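You operate a simulated robot arm through the tools that you are given. There is no shell and no other tool.

You run a simulated two-armed robot. Do the job below in one go: nothing can be reset, and whatever is moved stays where it is left.

## Task
The sealer shows FAULT: shut the vent lever and seal the bag again.
Fine: wait till the gauge passes 50 kPa, press start once, wait for DONE, open the lid, switch off.

It is judged by the outcome, as a careful person would: the job done as asked, and still so three seconds after it is handed in. It fails if anything else is knocked over, pushed out of place, dropped, spilled or broken. Lids that push on must go on centred and level and be pressed home; caps that screw on are set level and turned clockwise until they are tight.

## Robot
Two 7-joint arms with three-finger grippers on one trunk that stands fixed in place. Base frame: the origin is at the foot of the trunk, x ahead of it, y to its left, z up. Lengths are in mm, angles in rad, forces in N, time in s.
The left shoulder is at [30, 124, 1158], the right one opposite. With the tool pointing down near the work surface each hand reaches from about 100 to 780 mm from the base axis, measured 20 degrees to its own side. Payload 2.2 kg a hand.
Tool frame (each hand has its own): the origin (TCP) lies between the finger pads and is the grasp point; the fingertips stand 28 mm ahead of it; z points along the fingers, y is the line along which they close. Largest opening 102 mm; the body of the gripper starts 71 mm behind the TCP.
Orientation is told as [roll, pitch, yaw] about the base's x, y, z axes, in that order, counted from this pose: with the fingers straight down and closing along the base's y, the tool's x points along the base's -x, its y along +y and its z along -z.

## Interface
- The arms move only by the tool jog_arm. It takes "left_moves", "right_moves" or both (then of equal length, played together; a hand with none holds still); each is a list of rows, each an object (a shift or turn left out is 0, a gripper value left out holds the last) with "turn": the turn, a rotation vector about the tool's x, y, z in rad, a list of three; "xyz": the shift along the tool's x, y, z in cm, a list of three; "claw": the closure in counts, from 0 (fully open) to 255 (shut). In form: [{"turn": [rx, ry, rz], "xyz": [x, y, z], "claw": claw}, ...]. A call has 1 to 20 rows; each row shifts and turns the commanded pose from where the row before left it, along the tool's axes as they then stand. A row lasts 0.2 s, in which the tool goes at most 50 mm and 0.15 rad; a call with a longer step from one row to the next is refused whole, and so is a gripper value outside its range. A pose out of reach is approached as far as the arm can. The call stops where the force on the tool passes 90 N (or 10 N more than at its start, if that is more) or the arm is blocked; 0.2 s more then pass. The fingers move at their own pace and stop on an object; they squeeze with about 33 N. The grip force told is the motor's: it shows also when the fingers shut on nothing. Time passes only in rows, and 0.2 s behind the last, so rows that do not move let the fingers close. The reply holds the time, the measured pose of the TCP, the force on the tool along the base axes, the opening and the grip force, in the units named above and with some noise, with the torque about the TCP (base axes, N m) and any sound that the robot's microphone picked up.
- Cameras (640 x 400 px; columns grow to the right, rows downward): "scene" is now at [47.2, -17.3, 1869.3]; the picture's right is [-0.21, -0.98, 0.00], its down [-0.75, 0.16, -0.64] and it looks along [0.62, -0.13, -0.77] (base axes); focal length 366 px, centre (320, 200). "left" rides on the left gripper at [72, 38, -86] in its tool frame; the picture's right is [-0.46, 0.89, 0.00], its down [-0.60, -0.32, -0.73] and it looks along [-0.65, -0.34, 0.68] (tool axes); focal length 256 px, centre (320, 200). "right" rides on the right gripper at [69, 44, -86] in its tool frame; the picture's right is [-0.53, 0.85, 0.00], its down [-0.58, -0.36, -0.73] and it looks along [-0.62, -0.39, 0.68] (tool axes); focal length 256 px, centre (320, 200). There is no depth. A picture from a camera that has moved, and an enlarged one, comes with that camera's place and axes in the base frame and with its lens.
- snapshot(camera): a new picture of that camera. The clock stands still meanwhile.
- move_column(by): slides the trunk up (or, below 0, down) by that many mm; the arms and the scene camera ride with it, the base frame stays. It gives what a move gives, with no picture.
- turn_head(pan, tilt): turns the head with the scene camera to pan (to the left, within 2.496 rad either way) and tilt (down, from -0.506 to 1.204), counted from straight ahead of the robot. It gives what a move gives.
- close_up(camera, box): a new picture of the part [left, top, right, bottom] of that camera's present view, enlarged. The clock stands still meanwhile.
- finish_job(): hands the job in; it is judged then, once.

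Places have to be worked out from the pictures, the camera data and where the tool is seen. Open the grippers and draw the arms clear of the work before you hand the job in, unless the task says otherwise.

The tools are called as a command line: name --argument value ..., lists and objects as JSON in quotes. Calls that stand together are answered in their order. jog_arm: Moves the arms, as the interface text tells. Its arguments: {"type":"object","properties":{"left_moves":{"type":"array"},"right_moves":{"type":"array"}},"required":[]} The other tools are called the same way: move_column (by) slides the trunk up or down; turn_head (pan, tilt) turns the head that bears the scene camera; snapshot (camera) takes a picture; close_up (camera, box) takes an enlarged picture of a part of a camera's view; finish_job () hands the job in.

At the start:

```text
time: 0.0
left_position: [523.1, 61.9, 1488.0]
left_tool_rot: [0.0, 0.001, -0.003]
left_contact_force: [-0.4, 0.0, 0.4]
left_torque: [0.01, -0.01, 0.02]
left_width: 102.0
left_grip_force: 0.0
right_position: [483.3, -296.1, 1453.9]
right_tool_rot: [0.001, 0.002, -0.002]
right_contact_force: [0.1, -0.5, -0.2]
right_torque: [0.0, -0.02, 0.0]
right_width: 102.1
right_grip_force: 0.0
trunk travel left (down, up): [-400.0, 140.0]
head pan, tilt: [-0.213, 0.881]
```

scene: 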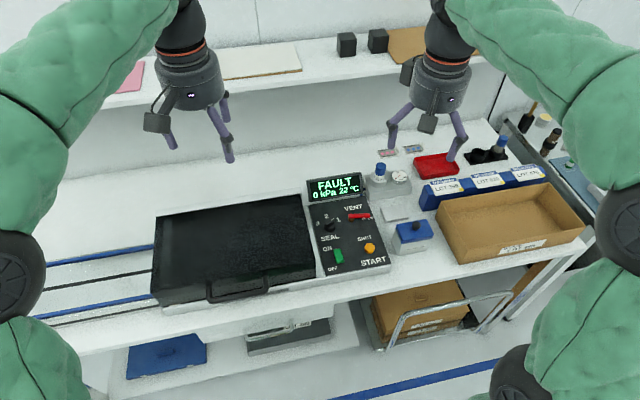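
right: 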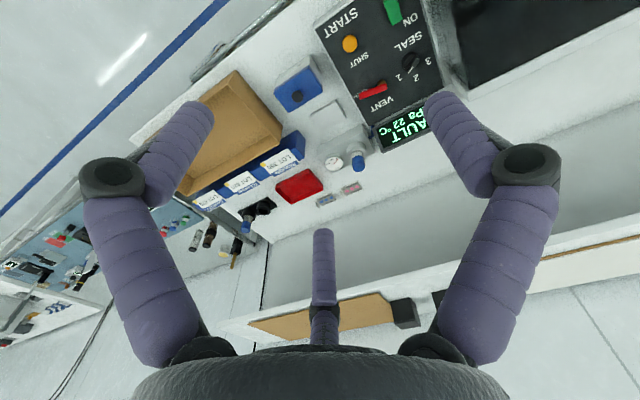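
left: 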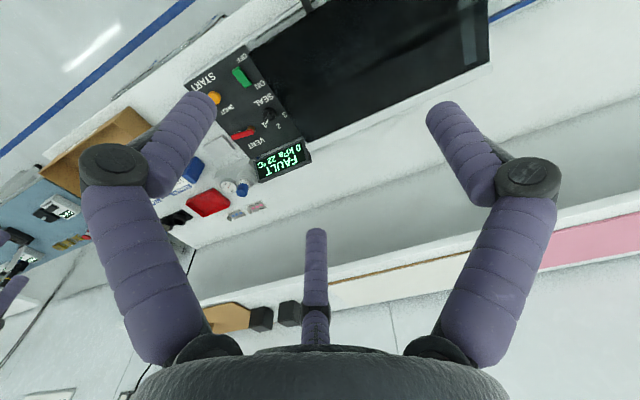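

The sealer shows FAULT with its panel right of the black lid. I'll take enlarged views of the panel and lid first.

close_up --camera "scene" --box '[290, 160, 410, 280]'

close_up --camera "scene" --box '[140, 170, 340, 320]'

close_up --camera "right" --box '[300, 0, 460, 160]'

close_up --camera "left" --box '[170, 0, 510, 200]'

```text
3.33 times, centred on (350, 220) of scene
camera zoom: at [47.2, -17.3, 1869.3], right [-0.21, -0.98, 0.0], down [-0.75, 0.16, -0.64], along [0.62, -0.13, -0.77], focal length 1219 px, centre (220, 133)
```

zoom: 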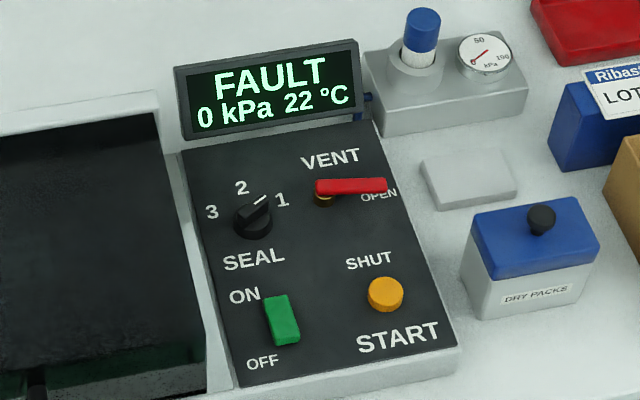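

```text
2.67 times, centred on (240, 245) of scene
camera zoom: at [47.2, -17.3, 1869.3], right [-0.21, -0.98, 0.0], down [-0.75, 0.16, -0.64], along [0.62, -0.13, -0.77], focal length 975 px, centre (533, 80)
```

zoom: 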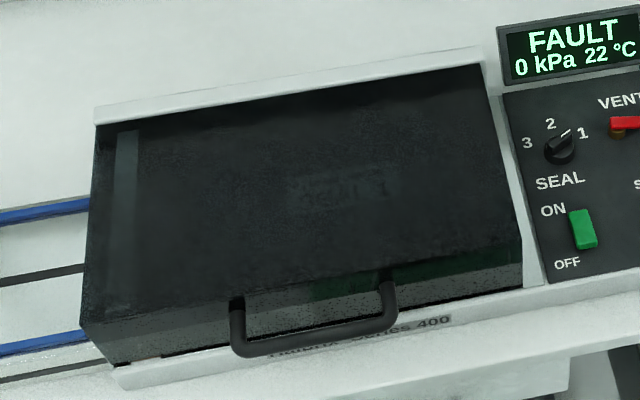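

```text
2.50 times, centred on (380, 80) of right
camera zoom: at [414.1, -251.9, 1538.5], right [0.54, 0.84, 0.0], down [0.58, -0.37, 0.73], along [0.62, -0.39, -0.68], focal length 640 px, centre (170, 500)
```

zoom: 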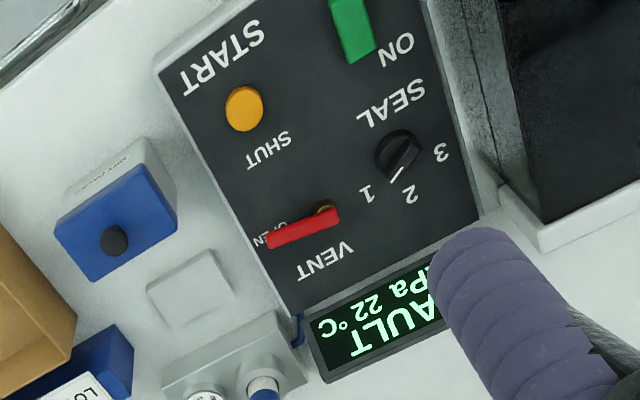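

```text
1.88 times, centred on (340, 100) of left
camera zoom: at [451.0, 100.0, 1571.2], right [0.47, 0.88, 0.0], down [0.6, -0.32, 0.73], along [0.65, -0.34, -0.68], focal length 482 px, centre (282, 388)
```

zoom: 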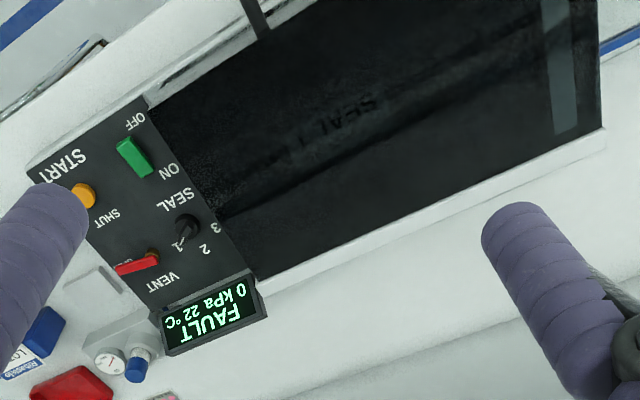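

The panel reads FAULT, 0 kPa, with the red lever pointing to OPEN. I'll zoom in further on the lever, the dial, the switch and the small gauge to read their states.

close_up --camera "scene" --box '[335, 195, 385, 227]'

close_up --camera "scene" --box '[310, 210, 350, 275]'

close_up --camera "scene" --box '[360, 155, 420, 205]'

close_up --camera "scene" --box '[200, 215, 290, 270]'

close_up --camera "left" --box '[170, 50, 320, 190]'

```text
12.50 times, centred on (360, 211) of scene
camera zoom: at [47.2, -17.3, 1869.3], right [-0.21, -0.98, 0.0], down [-0.75, 0.16, -0.64], along [0.62, -0.13, -0.77], focal length 4571 px, centre (-180, 62)
```

zoom: 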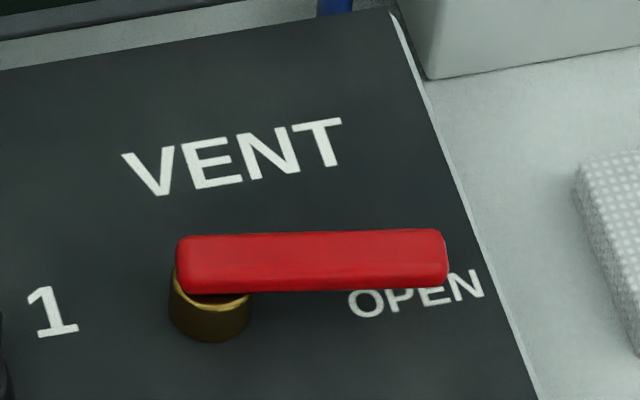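

```text
6.15 times, centred on (330, 242) of scene
camera zoom: at [47.2, -17.3, 1869.3], right [-0.21, -0.98, 0.0], down [-0.75, 0.16, -0.64], along [0.62, -0.13, -0.77], focal length 2250 px, centre (258, -62)
```

zoom: 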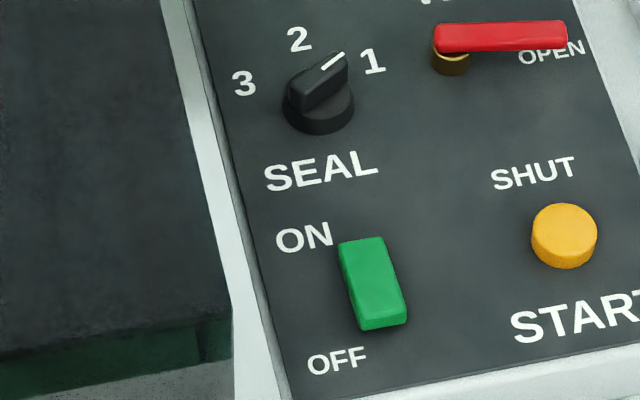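

```text
8.00 times, centred on (390, 180) of scene
camera zoom: at [47.2, -17.3, 1869.3], right [-0.21, -0.98, 0.0], down [-0.75, 0.16, -0.64], along [0.62, -0.13, -0.77], focal length 2926 px, centre (-240, 360)
```

zoom: 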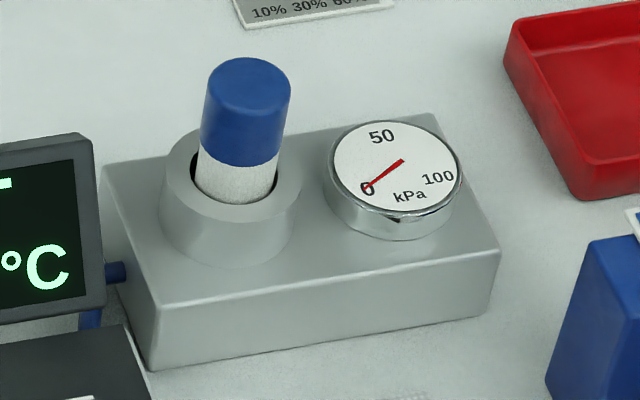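

```text
7.11 times, centred on (245, 242) of scene
camera zoom: at [47.2, -17.3, 1869.3], right [-0.21, -0.98, 0.0], down [-0.75, 0.16, -0.64], along [0.62, -0.13, -0.77], focal length 2601 px, centre (853, -102)
```

zoom: 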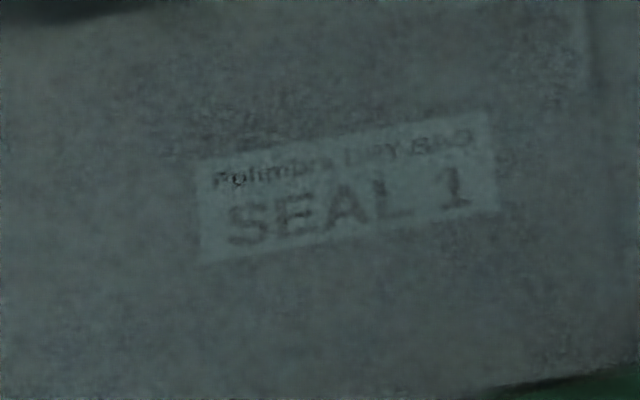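

```text
2.86 times, centred on (245, 120) of left
camera zoom: at [451.0, 100.0, 1571.2], right [0.47, 0.88, 0.0], down [0.6, -0.32, 0.73], along [0.65, -0.34, -0.68], focal length 731 px, centre (534, 429)
```

zoom: 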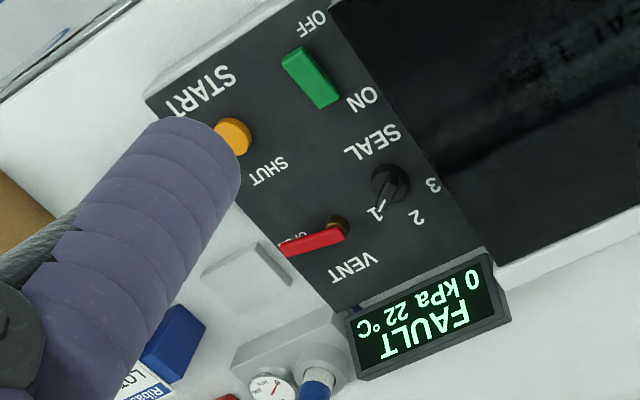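

The bag's label reads SEAL 1 and the dial points at 1, so only the lever needs changing before sealing. I'll look at the gripper shapes and the surrounding items once before moving.

close_up --camera "scene" --box '[130, 40, 260, 170]'

close_up --camera "scene" --box '[370, 40, 490, 180]'

close_up --camera "scene" --box '[190, 255, 340, 315]'

```text
3.08 times, centred on (195, 105) of scene
camera zoom: at [47.2, -17.3, 1869.3], right [-0.21, -0.98, 0.0], down [-0.75, 0.16, -0.64], along [0.62, -0.13, -0.77], focal length 1125 px, centre (705, 492)
```

zoom: 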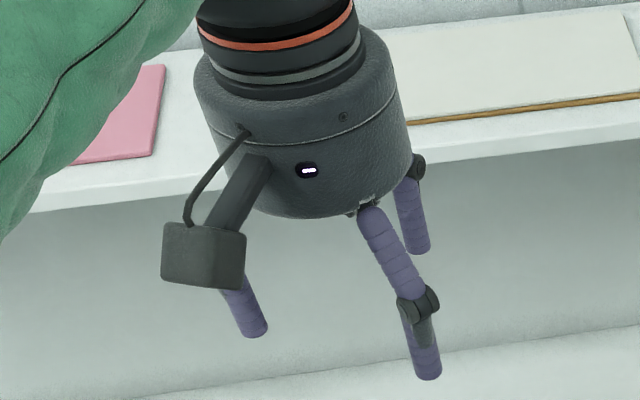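

```text
2.86 times, centred on (430, 110) of scene
camera zoom: at [47.2, -17.3, 1869.3], right [-0.21, -0.98, 0.0], down [-0.75, 0.16, -0.64], along [0.62, -0.13, -0.77], focal length 1045 px, centre (6, 457)
```

zoom: 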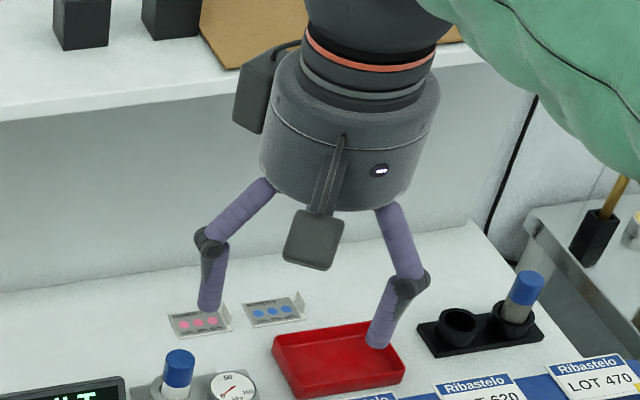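

```text
4.27 times, centred on (265, 285) of scene
camera zoom: at [47.2, -17.3, 1869.3], right [-0.21, -0.98, 0.0], down [-0.75, 0.16, -0.64], along [0.62, -0.13, -0.77], focal length 1560 px, centre (555, -163)
```

zoom: 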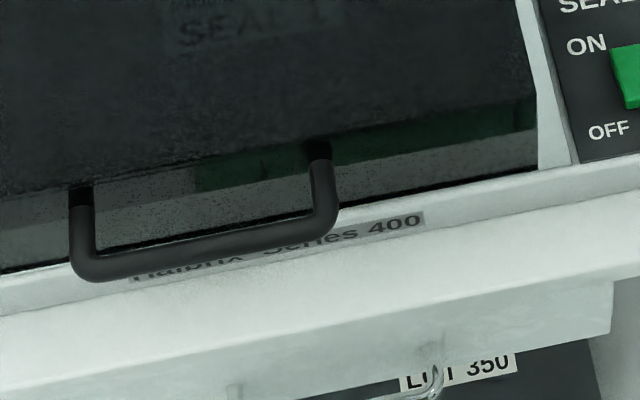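

The lever pivots at about (722, -265, ~912) and points along -y to about y=-328. SHUT is toward the robot (-x). I'll close the right fingers, bring the hand to above the far side of the lever and tilt it forward for reach.

jog_arm --right_moves '[{"claw": 255, "xyz": [-3, 0, 3.5]}, {"xyz": [-3, 0, 3.5]}, {"xyz": [-3, 0, 3.5]}, {"xyz": [-3, 0, 3.5]}, {"xyz": [-3, 0, 3.5]}, {"xyz": [-3, 0, 3.5]}, {"xyz": [-3, 0, 3.5]}, {"xyz": [-3, -0.2, 3.5]}, {"turn": [0, -0.125, 0]}, {"turn": [0, -0.125, 0]}, {"turn": [0, -0.125, 0]}, {"turn": [0, -0.125, 0]}]'

```text
time: 2.6
left_position: [520.9, 61.7, 1487.0]
left_tool_rot: [-0.002, -0.001, -0.002]
left_contact_force: [-0.2, 0.2, -0.8]
left_torque: [0.0, 0.0, 0.02]
left_width: 102.1
left_grip_force: 0.2
right_position: [721.7, -298.1, 1174.5]
right_tool_rot: [0.001, -0.503, -0.002]
right_contact_force: [-0.2, -0.2, -0.5]
right_torque: [-0.02, 0.0, 0.04]
right_width: 1.9
right_grip_force: 31.4
trunk travel left (down, up): [-400.0, 140.0]
head pan, tilt: [-0.213, 0.881]
```

snapshot --camera "scene"

snapshot --camera "right"

```text
taken
camera scene: at [45.4, -17.4, 1869.4], right [-0.21, -0.98, 0.0], down [-0.75, 0.16, -0.64], along [0.62, -0.13, -0.77], focal length 366 px, centre (320, 200)
```

scene: 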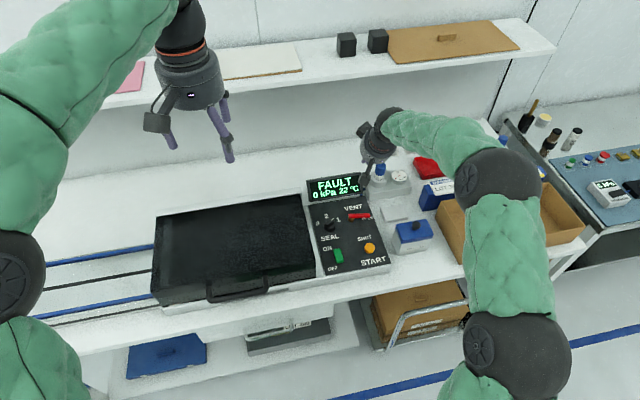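

```text
taken
camera right: at [620.1, -254.8, 1215.7], right [0.47, 0.84, 0.26], down [0.15, -0.37, 0.92], along [0.87, -0.39, -0.3], focal length 256 px, centre (320, 200)
```

right: 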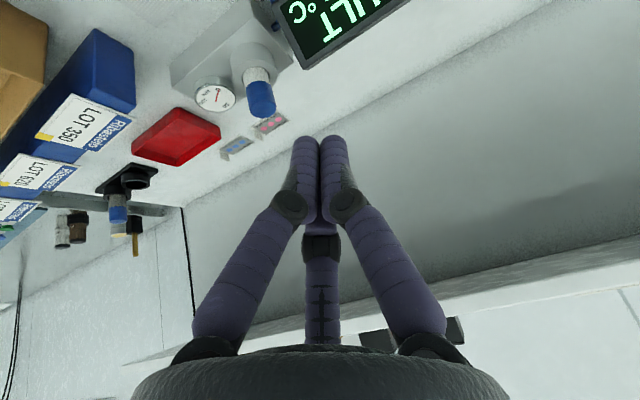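

The fingers are shut and pose is reached. I want a clearer look at the shape of the closed fingertips before bringing them near the lever.

close_up --camera "scene" --box '[340, 95, 420, 210]'

snapshot --camera "left"

close_up --camera "right" --box '[250, 120, 400, 260]'

```text
3.48 times, centred on (380, 152) of scene
camera zoom: at [45.4, -17.4, 1869.4], right [-0.21, -0.98, 0.0], down [-0.75, 0.16, -0.64], along [0.62, -0.13, -0.77], focal length 1272 px, centre (111, 365)
```

zoom: 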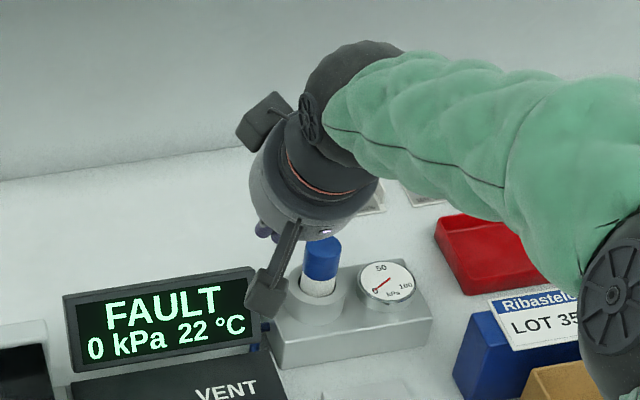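

```text
taken
camera left: at [449.5, 100.0, 1571.8], right [0.47, 0.88, 0.0], down [0.6, -0.32, 0.73], along [0.65, -0.34, -0.68], focal length 256 px, centre (320, 200)
```

left: 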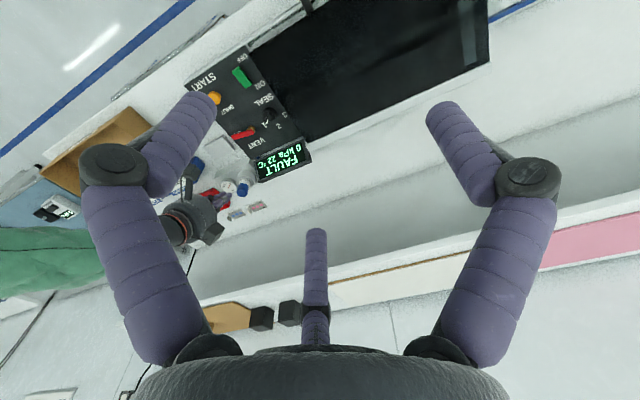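

```text
2.86 times, centred on (325, 190) of right
camera zoom: at [620.1, -254.8, 1215.7], right [0.47, 0.84, 0.26], down [0.15, -0.37, 0.92], along [0.87, -0.39, -0.3], focal length 731 px, centre (306, 229)
```

zoom: 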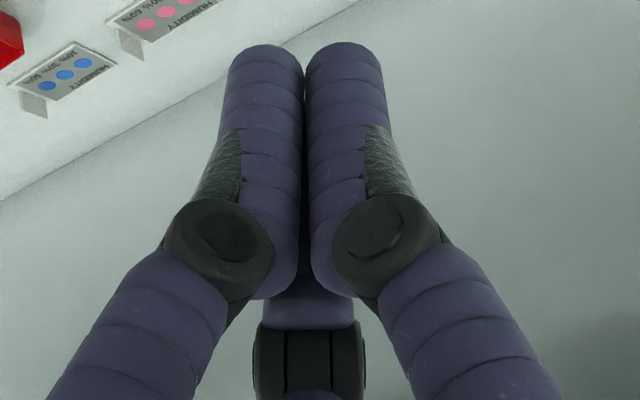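

Triangulating the fingers shows a cluster about 30 mm across when shut, so I'll use it as a poking tool. I'll lower it to about 50 mm above the panel, beyond the far side of the lever, and check.

jog_arm --right_moves '[{"xyz": [1.42, -0.24, 3.42]}, {"xyz": [1.42, -0.24, 3.42]}, {"xyz": [1.42, -0.24, 3.42]}, {"xyz": [1.42, -0.24, 3.42]}, {"xyz": [1.42, -0.24, 3.42]}, {}]'

close_up --camera "scene" --box '[320, 150, 420, 250]'

snapshot --camera "right"

close_up --camera "left" --box '[170, 50, 320, 190]'

```text
time: 4.0
left_position: [522.2, 61.1, 1487.4]
left_tool_rot: [0.0, -0.001, -0.003]
left_contact_force: [0.5, -0.4, -0.2]
left_torque: [-0.03, -0.01, 0.0]
left_width: 102.0
left_grip_force: 0.0
right_position: [744.4, -310.2, 993.4]
right_tool_rot: [-0.001, -0.503, 0.001]
right_contact_force: [-0.6, -0.4, -0.3]
right_torque: [-0.03, -0.02, 0.0]
right_width: 2.0
right_grip_force: 31.5
trunk travel left (down, up): [-400.0, 140.0]
head pan, tilt: [-0.213, 0.881]
```

```text
4.00 times, centred on (370, 200) of scene
camera zoom: at [46.3, -17.1, 1869.4], right [-0.21, -0.98, 0.0], down [-0.75, 0.16, -0.64], along [0.62, -0.13, -0.77], focal length 1463 px, centre (120, 200)
```

zoom: 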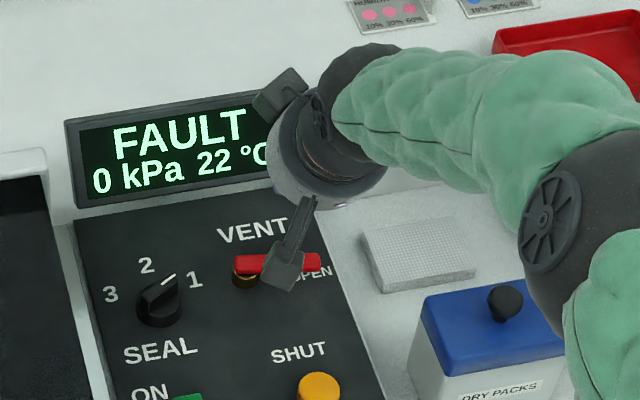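

```text
taken
camera right: at [642.5, -267.1, 1033.9], right [0.47, 0.84, 0.26], down [0.15, -0.36, 0.92], along [0.87, -0.39, -0.3], focal length 256 px, centre (320, 200)
```

right: 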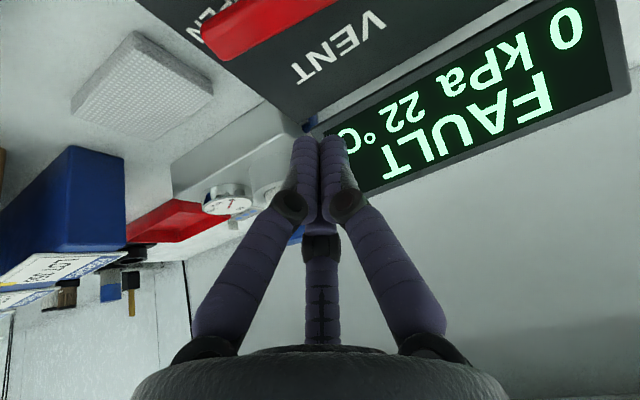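

```text
2.86 times, centred on (245, 120) of left
camera zoom: at [450.3, 100.3, 1571.5], right [0.47, 0.88, 0.0], down [0.6, -0.32, 0.73], along [0.65, -0.34, -0.68], focal length 731 px, centre (534, 429)
```

zoom: 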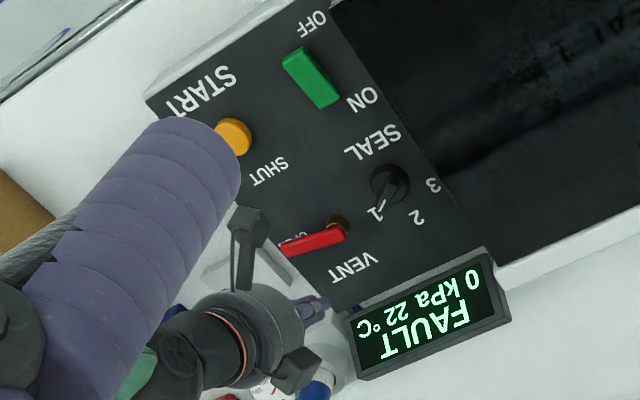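

The fingertip is at about (758, -310, 969) and the lever tip at about (711, -327, ~926), so there's about 30 mm of clearance on the far side. I'll lower to lever height and look.

jog_arm --right_moves '[{"xyz": [0.71, 0, 1.28]}, {"xyz": [0.71, 0, 1.28]}, {"xyz": [0.71, 0, 1.28]}, {}]'

snapshot --camera "right"

close_up --camera "left" --box '[200, 80, 300, 180]'

close_up --camera "scene" --box '[320, 150, 420, 250]'

```text
time: 5.0
left_position: [523.0, 61.2, 1486.8]
left_tool_rot: [0.0, -0.002, -0.003]
left_contact_force: [-0.5, -0.3, 0.0]
left_torque: [0.0, 0.01, -0.01]
left_width: 101.8
left_grip_force: 0.2
right_position: [742.9, -310.2, 944.9]
right_tool_rot: [-0.001, -0.502, -0.003]
right_contact_force: [-0.9, 0.5, -0.7]
right_torque: [-0.02, -0.01, 0.03]
right_width: 2.1
right_grip_force: 31.7
trunk travel left (down, up): [-400.0, 140.0]
head pan, tilt: [-0.213, 0.881]
```

```text
taken
camera right: at [640.5, -267.5, 986.6], right [0.47, 0.84, 0.26], down [0.15, -0.36, 0.92], along [0.87, -0.39, -0.3], focal length 256 px, centre (320, 200)
```

right: 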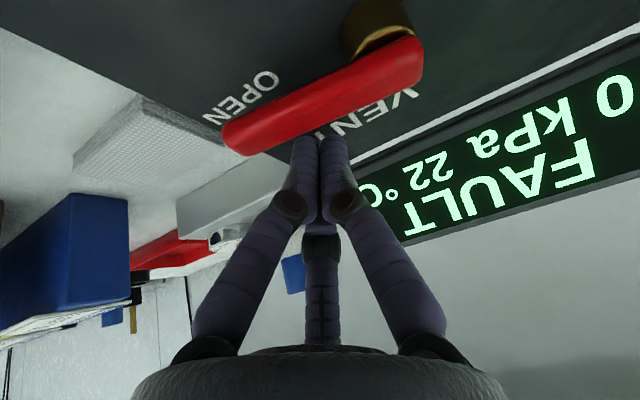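

```text
4.00 times, centred on (250, 130) of left
camera zoom: at [450.7, 100.1, 1571.3], right [0.47, 0.88, 0.0], down [0.6, -0.32, 0.73], along [0.65, -0.34, -0.68], focal length 1024 px, centre (600, 480)
```

zoom: 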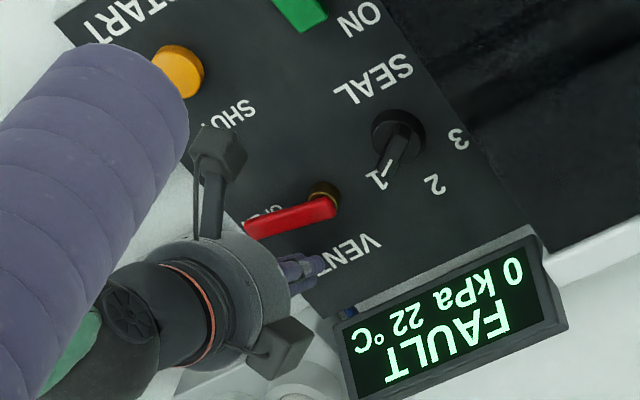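

```text
4.00 times, centred on (370, 200) of scene
camera zoom: at [46.8, -17.2, 1869.4], right [-0.21, -0.98, 0.0], down [-0.75, 0.16, -0.64], along [0.62, -0.13, -0.77], focal length 1463 px, centre (120, 200)
```

zoom: 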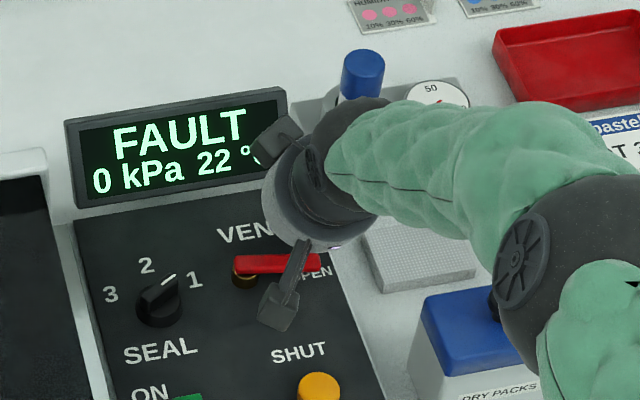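

Using the two right-camera views, the lever's top far corner at the tip is at about (710, -324, 934), and the fingertip is at z≈920 with about 30 mm of gap. I'll pull toward the robot until contact and through the first ~30° of the arc.

jog_arm --right_moves '[{"xyz": [0.8, -0.1, -0.44]}, {"xyz": [0.8, -0.1, -0.44]}, {"xyz": [0.6, 0, -0.33]}, {"xyz": [0.55, 0, -0.3]}, {"xyz": [0.6, 0, -0.33]}, {"xyz": [0.6, 0, -0.33]}]'

snapshot --camera "right"

close_up --camera "left" --box '[200, 80, 300, 180]'

```text
time: 6.4
left_position: [522.0, 62.1, 1487.9]
left_tool_rot: [0.0, -0.001, -0.001]
left_contact_force: [-0.6, 0.4, 0.9]
left_torque: [0.01, 0.01, 0.01]
left_width: 102.2
left_grip_force: 0.1
right_position: [696.5, -311.1, 945.5]
right_tool_rot: [0.0, -0.498, 0.0]
right_contact_force: [0.5, 1.2, 1.0]
right_torque: [0.02, -0.01, 0.0]
right_width: 2.1
right_grip_force: 31.8
trunk travel left (down, up): [-400.0, 140.0]
head pan, tilt: [-0.213, 0.881]
```

```text
taken
camera right: at [594.0, -268.4, 986.3], right [0.47, 0.84, 0.26], down [0.16, -0.36, 0.92], along [0.87, -0.39, -0.3], focal length 256 px, centre (320, 200)
```

right: 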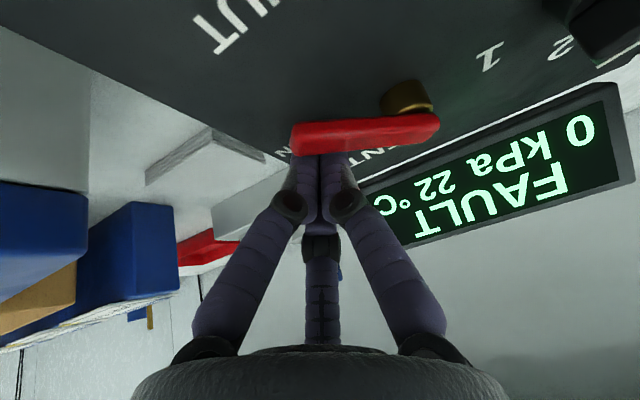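

```text
4.00 times, centred on (250, 130) of left
camera zoom: at [450.8, 100.1, 1571.3], right [0.47, 0.88, 0.0], down [0.6, -0.32, 0.73], along [0.65, -0.34, -0.68], focal length 1024 px, centre (600, 480)
```

zoom: 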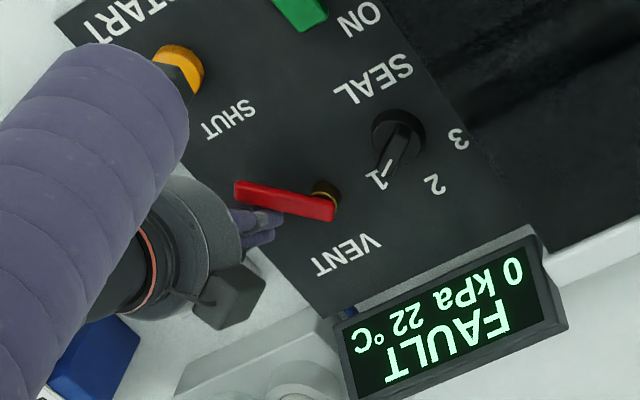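

The lever is following, now about 40° round, with little force. I'll continue along the arc toward SHUT.

jog_arm --right_moves '[{"xyz": [0.92, 0.3, -0.51]}, {"xyz": [0.9, 0.66, -0.5]}, {"xyz": [0.74, 0.94, -0.4]}, {"xyz": [0.38, 0.8, -0.21]}, {}]'

snapshot --camera "right"

close_up --camera "left" --box '[200, 80, 300, 180]'

```text
time: 7.6
left_position: [522.6, 59.4, 1487.4]
left_tool_rot: [0.0, 0.0, -0.001]
left_contact_force: [-0.5, 0.3, -0.1]
left_torque: [0.0, 0.0, 0.01]
left_width: 101.8
left_grip_force: 0.0
right_position: [664.2, -288.1, 946.6]
right_tool_rot: [0.001, -0.501, -0.002]
right_contact_force: [1.6, -16.6, -1.5]
right_torque: [-0.2, 0.04, -0.12]
right_width: 2.1
right_grip_force: 31.2
trunk travel left (down, up): [-400.0, 140.0]
head pan, tilt: [-0.213, 0.881]
```

```text
taken
camera right: at [562.1, -244.2, 987.6], right [0.47, 0.84, 0.26], down [0.15, -0.36, 0.92], along [0.87, -0.39, -0.3], focal length 256 px, centre (320, 200)
```

right: 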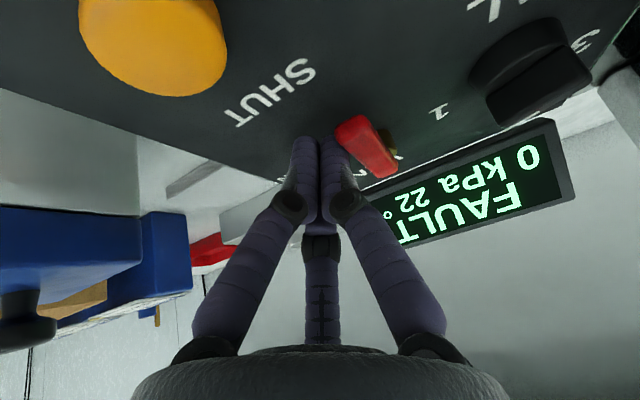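

```text
4.00 times, centred on (250, 130) of left
camera zoom: at [451.3, 98.4, 1571.2], right [0.47, 0.89, 0.0], down [0.6, -0.32, 0.73], along [0.65, -0.34, -0.68], focal length 1024 px, centre (600, 480)
```

zoom: 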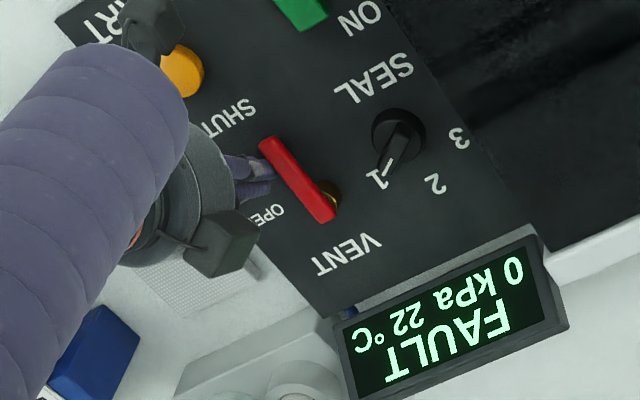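

The lever now points straight at the robot (~90° turned) and a firm 16 N reaction shows it's against its stop. I'll back off sideways, rise, and check the display.

jog_arm --right_moves '[{"xyz": [0, -1.5, 0]}, {"xyz": [-1.45, 0, -2.6]}, {"xyz": [-1.45, 0, -2.6]}, {"xyz": [-1.45, 0, -2.6]}, {}]'

close_up --camera "scene" --box '[290, 160, 410, 280]'

close_up --camera "left" --box '[170, 50, 320, 190]'

```text
time: 8.8
left_position: [523.8, 61.2, 1486.7]
left_tool_rot: [0.0, 0.0, -0.001]
left_contact_force: [0.8, 0.4, 0.0]
left_torque: [-0.03, -0.04, -0.01]
left_width: 102.2
left_grip_force: 0.0
right_position: [665.8, -298.5, 1034.8]
right_tool_rot: [0.0, -0.498, -0.001]
right_contact_force: [0.3, 0.2, 0.8]
right_torque: [0.03, -0.01, 0.02]
right_width: 2.2
right_grip_force: 31.3
trunk travel left (down, up): [-400.0, 140.0]
head pan, tilt: [-0.213, 0.881]
```

```text
3.33 times, centred on (350, 220) of scene
camera zoom: at [47.7, -17.4, 1869.3], right [-0.21, -0.98, 0.0], down [-0.75, 0.16, -0.64], along [0.62, -0.13, -0.77], focal length 1219 px, centre (220, 133)
```

zoom: 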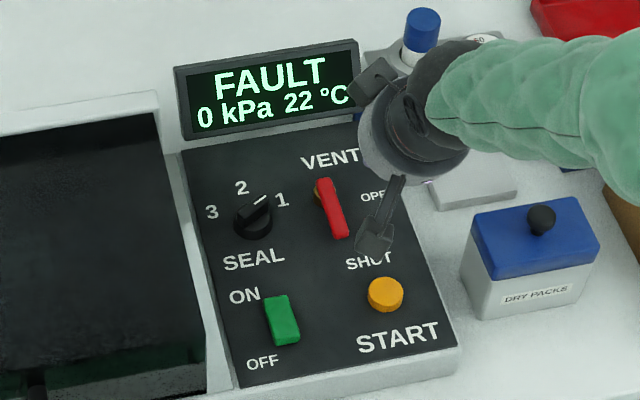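

```text
2.86 times, centred on (245, 120) of left
camera zoom: at [451.5, 99.9, 1571.0], right [0.47, 0.88, 0.0], down [0.6, -0.32, 0.73], along [0.65, -0.34, -0.68], focal length 731 px, centre (534, 429)
```

zoom: 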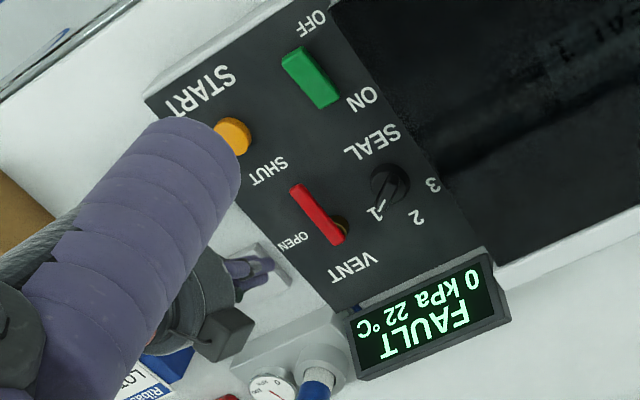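

The lever points to SHUT and the hand is clear, but the display still shows FAULT 0 kPa. I'll use the waiting time to straighten the right hand over START, staying about 60 mm above it, and then look again.

jog_arm --right_moves '[{"turn": [0, 0.125, 0]}, {"turn": [0, 0.125, 0]}, {"turn": [0, 0.125, 0]}, {"turn": [0, 0.125, 0]}, {"xyz": [3.4, 0.4, 1.0]}, {"xyz": [3.4, 0.4, 1.0]}, {}, {}]'

close_up --camera "scene" --box '[290, 160, 410, 280]'

close_up --camera "left" --box '[170, 50, 320, 190]'

snapshot --camera "right"

```text
time: 10.6
left_position: [522.3, 61.5, 1487.7]
left_tool_rot: [0.001, -0.001, -0.001]
left_contact_force: [0.3, -0.2, -0.2]
left_torque: [-0.03, 0.0, -0.02]
left_width: 101.9
left_grip_force: 0.0
right_position: [597.3, -290.3, 1016.3]
right_tool_rot: [0.0, 0.0, 0.0]
right_contact_force: [-0.9, 0.0, -0.1]
right_torque: [-0.02, 0.01, -0.02]
right_width: 2.0
right_grip_force: 31.3
trunk travel left (down, up): [-400.0, 140.0]
head pan, tilt: [-0.213, 0.881]
```

```text
3.33 times, centred on (350, 220) of scene
camera zoom: at [46.4, -17.3, 1869.4], right [-0.21, -0.98, 0.0], down [-0.75, 0.16, -0.64], along [0.62, -0.13, -0.77], focal length 1219 px, centre (220, 133)
```

zoom: 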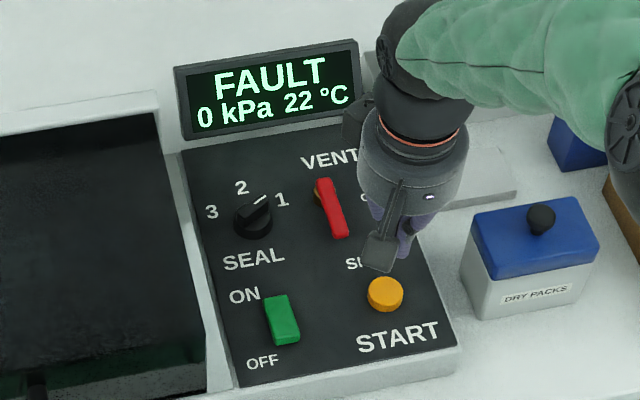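

```text
2.86 times, centred on (245, 120) of left
camera zoom: at [450.4, 100.0, 1571.4], right [0.47, 0.88, 0.0], down [0.6, -0.32, 0.73], along [0.65, -0.34, -0.68], focal length 731 px, centre (534, 429)
```

zoom: 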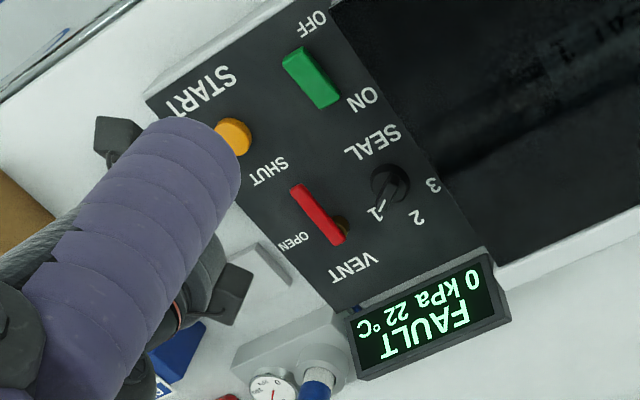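

```text
taken
camera right: at [528.0, -247.7, 1100.5], right [0.54, 0.84, 0.0], down [0.58, -0.37, 0.73], along [0.62, -0.39, -0.68], focal length 256 px, centre (320, 200)
```

right: 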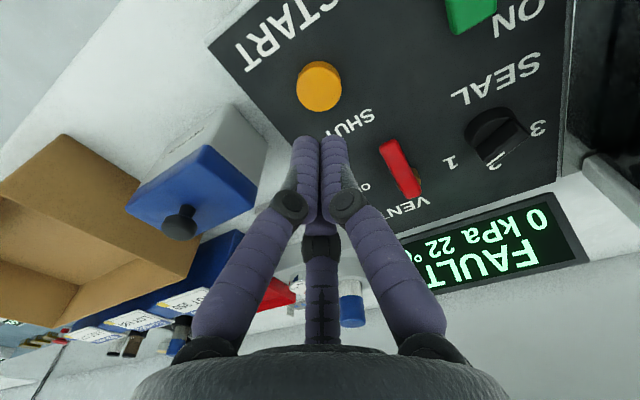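

The display still says 0 kPa. I'll zoom on the round gauge and the lever to see whether anything has changed.

close_up --camera "left" --box '[215, 160, 275, 205]'

close_up --camera "left" --box '[220, 90, 290, 145]'

close_up --camera "scene" --box '[140, 170, 340, 320]'

```text
8.89 times, centred on (245, 182) of left
camera zoom: at [450.4, 100.0, 1571.4], right [0.47, 0.88, 0.0], down [0.6, -0.32, 0.73], along [0.65, -0.34, -0.68], focal length 2276 px, centre (987, 356)
```

zoom: 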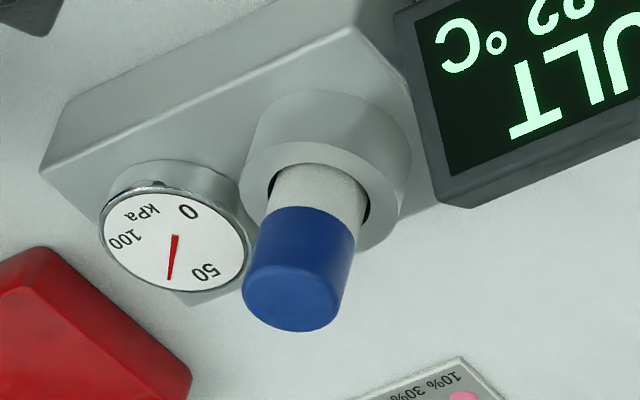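

```text
7.27 times, centred on (255, 118) of left
camera zoom: at [450.4, 100.0, 1571.4], right [0.47, 0.88, 0.0], down [0.6, -0.32, 0.73], along [0.65, -0.34, -0.68], focal length 1862 px, centre (793, 800)
```

zoom: 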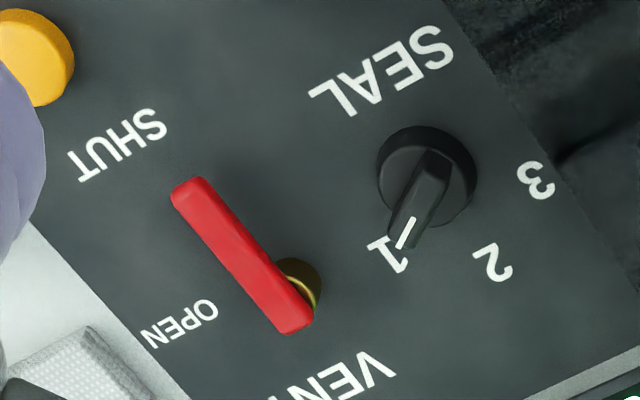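

```text
2.67 times, centred on (240, 245) of scene
camera zoom: at [46.4, -17.3, 1869.4], right [-0.21, -0.98, 0.0], down [-0.75, 0.16, -0.64], along [0.62, -0.13, -0.77], focal length 975 px, centre (533, 80)
```

zoom: 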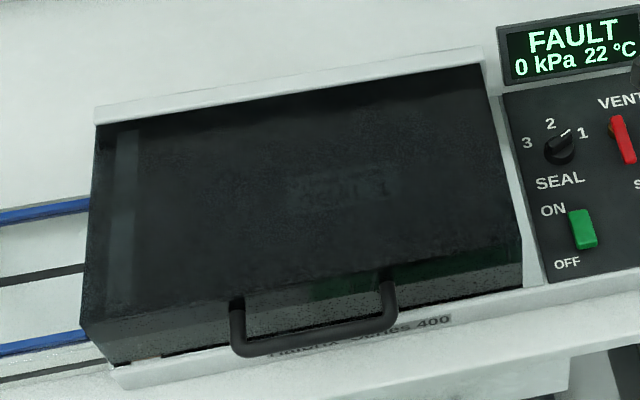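

The round gauge by the vent line now reads roughly 70 kPa (past 50), though the panel display text is still the old FAULT line. I'll lower the right hand to about 25 mm above START while watching the gauge, without touching the button yet.

jog_arm --right_moves '[{"xyz": [0, 0, 2.4]}, {"xyz": [0, 0, 2.4]}, {}, {}]'

close_up --camera "left" --box '[215, 160, 275, 205]'

snapshot --camera "right"

close_up --camera "scene" --box '[290, 160, 410, 280]'

close_up --camera "left" --box '[170, 50, 320, 190]'

```text
time: 11.6
left_position: [522.2, 61.8, 1486.7]
left_tool_rot: [0.001, -0.001, -0.002]
left_contact_force: [-0.3, 0.9, -0.7]
left_torque: [-0.01, -0.02, -0.01]
left_width: 102.2
left_grip_force: 0.0
right_position: [597.7, -291.6, 967.0]
right_tool_rot: [0.0, -0.001, -0.001]
right_contact_force: [1.1, -0.3, 0.9]
right_torque: [0.0, -0.01, 0.0]
right_width: 2.0
right_grip_force: 31.1
trunk travel left (down, up): [-400.0, 140.0]
head pan, tilt: [-0.213, 0.881]
```

```text
8.89 times, centred on (245, 182) of left
camera zoom: at [451.3, 100.0, 1571.1], right [0.47, 0.88, 0.0], down [0.6, -0.32, 0.73], along [0.65, -0.34, -0.68], focal length 2276 px, centre (987, 356)
```

zoom: 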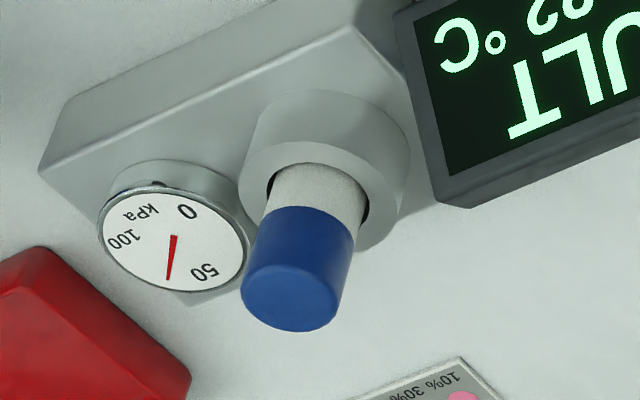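

```text
taken
camera right: at [527.9, -248.2, 1051.8], right [0.54, 0.84, 0.0], down [0.58, -0.37, 0.73], along [0.62, -0.39, -0.68], focal length 256 px, centre (320, 200)
```

right: 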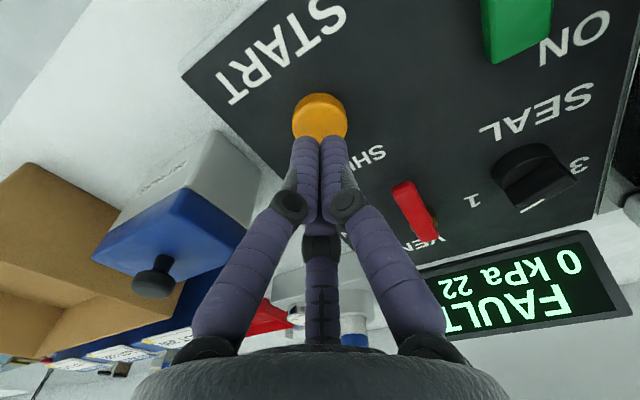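

```text
3.33 times, centred on (350, 220) of scene
camera zoom: at [47.5, -17.4, 1869.3], right [-0.21, -0.98, 0.0], down [-0.75, 0.16, -0.64], along [0.62, -0.13, -0.77], focal length 1219 px, centre (220, 133)
```

zoom: 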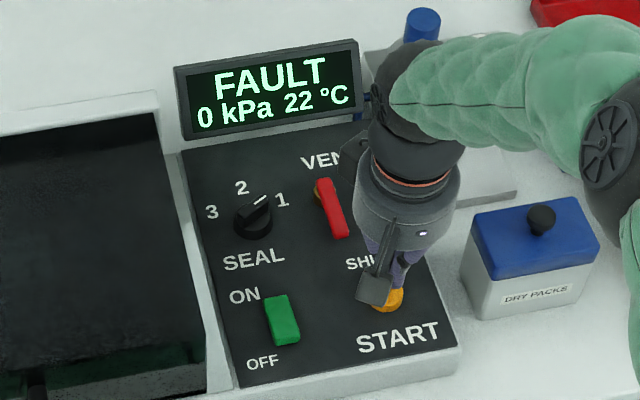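

```text
2.86 times, centred on (245, 120) of left
camera zoom: at [451.3, 100.0, 1571.1], right [0.47, 0.88, 0.0], down [0.6, -0.32, 0.73], along [0.65, -0.34, -0.68], focal length 731 px, centre (534, 429)
```

zoom: 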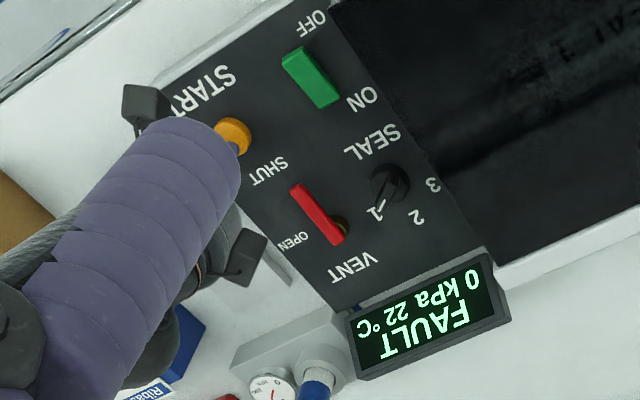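

The gauge holds steady at about 70 kPa, past 50. I'll centre on the button (about 592, -289) and press down in small steps, feeling for contact and a click.

jog_arm --right_moves '[{"xyz": [0.5, 0.2, 0]}, {"xyz": [0, 0, 1.4]}, {"xyz": [0, 0, 0.4]}, {"xyz": [0, 0, 0.4]}]'

```text
time: 12.6
left_position: [521.9, 60.8, 1487.1]
left_tool_rot: [0.001, -0.001, -0.002]
left_contact_force: [-0.9, -0.2, 0.4]
left_torque: [0.01, 0.0, -0.01]
left_width: 101.9
left_grip_force: 0.0
right_position: [592.1, -290.8, 945.2]
right_tool_rot: [0.002, -0.002, -0.004]
right_contact_force: [-1.1, 0.1, 5.9]
right_torque: [-0.01, -0.01, 0.06]
right_width: 5.9
right_grip_force: 31.6
trunk travel left (down, up): [-400.0, 140.0]
head pan, tilt: [-0.213, 0.881]
heard: click
```

A click was heard with 6 N of contact, so START has been pressed once. I'll retract straight up and check the display.

jog_arm --right_moves '[{"xyz": [0, 0, -2]}, {"xyz": [0, 0, -4]}, {"xyz": [0, 0, -4]}]'

close_up --camera "scene" --box '[290, 160, 410, 280]'

close_up --camera "left" --box '[170, 50, 320, 190]'

```text
time: 13.4
left_position: [521.4, 62.0, 1487.8]
left_tool_rot: [0.0, -0.002, -0.004]
left_contact_force: [-0.5, -0.3, -0.5]
left_torque: [-0.01, -0.02, 0.01]
left_width: 102.4
left_grip_force: 0.0
right_position: [590.8, -288.5, 1047.0]
right_tool_rot: [0.001, 0.002, 0.001]
right_contact_force: [-0.3, -0.1, -0.7]
right_torque: [0.0, 0.0, 0.01]
right_width: 2.1
right_grip_force: 31.8
trunk travel left (down, up): [-400.0, 140.0]
head pan, tilt: [-0.213, 0.881]
```

```text
3.33 times, centred on (350, 220) of scene
camera zoom: at [46.3, -16.8, 1869.4], right [-0.21, -0.98, 0.0], down [-0.75, 0.16, -0.64], along [0.62, -0.13, -0.77], focal length 1219 px, centre (220, 133)
```

zoom: 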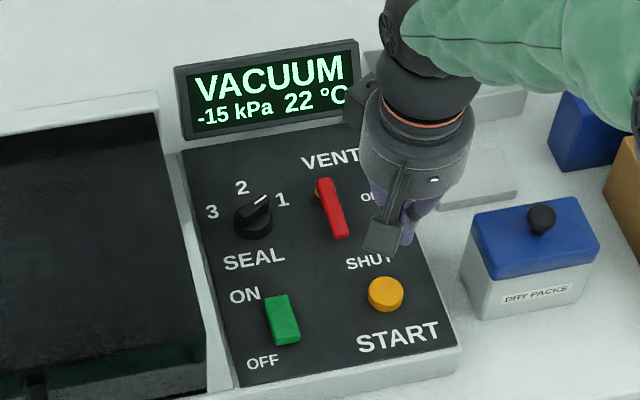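

```text
2.86 times, centred on (245, 120) of left
camera zoom: at [450.3, 100.5, 1571.4], right [0.47, 0.88, 0.0], down [0.6, -0.32, 0.73], along [0.65, -0.34, -0.68], focal length 731 px, centre (534, 429)
```

zoom: 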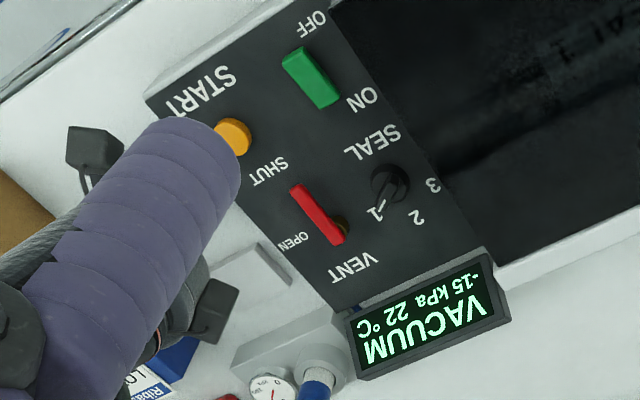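

The display now shows VACUUM, -15 kPa, so the cycle is running. While it runs I'll bring the left hand down above the lid handle (about 514, 108), turned 90° so it closes across the bar, staying well clear.

jog_arm --left_moves '[{"xyz": [1.0, 4.4, 0]}, {"turn": [0, 0, 0.1428], "xyz": [0, 0, 2.6]}, {"turn": [0, 0, 0.1428], "xyz": [0, 0, 2.6]}, {"turn": [0, 0, 0.1428], "xyz": [0, 0, 2.6]}, {"turn": [0, 0, 0.1428], "xyz": [0, 0, 2.6]}, {"turn": [0, 0, 0.1428], "xyz": [0, 0, 2.6]}, {"turn": [0, 0, 0.1428], "xyz": [0, 0, 2.6]}, {"turn": [0, 0, 0.1428], "xyz": [0, 0, 2.6]}, {"turn": [0, 0, 0.1428], "xyz": [0, 0, 2.6]}, {"turn": [0, 0, 0.1428], "xyz": [0, 0, 2.6]}, {"turn": [0, 0, 0.1428], "xyz": [0, 0, 2.6]}, {"turn": [0, 0, 0.1428], "xyz": [0, 0, 2.6]}, {}]'

snapshot --camera "left"

snapshot --camera "scene"

snapshot --camera "right"

```text
time: 16.2
left_position: [511.7, 104.9, 1202.6]
left_tool_rot: [-0.001, 0.001, -1.573]
left_contact_force: [-0.3, -0.4, 0.2]
left_torque: [0.0, -0.01, 0.01]
left_width: 102.1
left_grip_force: 0.0
right_position: [590.9, -287.7, 1046.8]
right_tool_rot: [0.0, -0.001, -0.002]
right_contact_force: [-0.7, 0.6, 0.5]
right_torque: [-0.01, 0.02, -0.01]
right_width: 2.2
right_grip_force: 31.5
trunk travel left (down, up): [-400.0, 140.0]
head pan, tilt: [-0.213, 0.881]
```

```text
taken
camera left: at [550.3, 177.5, 1286.6], right [0.88, -0.47, 0.0], down [-0.32, -0.6, 0.73], along [-0.34, -0.65, -0.68], focal length 256 px, centre (320, 200)
```

left: 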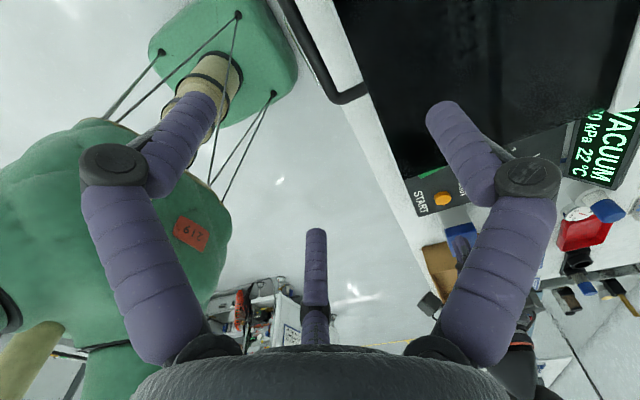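

```text
taken
camera scene: at [46.7, -17.2, 1869.4], right [-0.21, -0.98, 0.0], down [-0.75, 0.16, -0.64], along [0.62, -0.13, -0.77], focal length 366 px, centre (320, 200)
```

scene: 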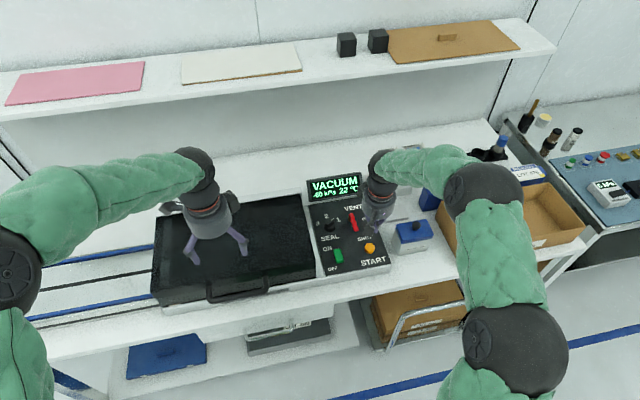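

```text
taken
camera right: at [521.7, -244.7, 1131.6], right [0.54, 0.84, 0.0], down [0.58, -0.37, 0.73], along [0.62, -0.39, -0.68], focal length 256 px, centre (320, 200)
```

right: 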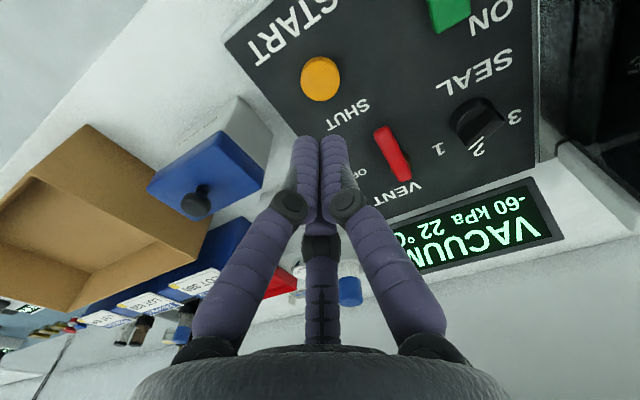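

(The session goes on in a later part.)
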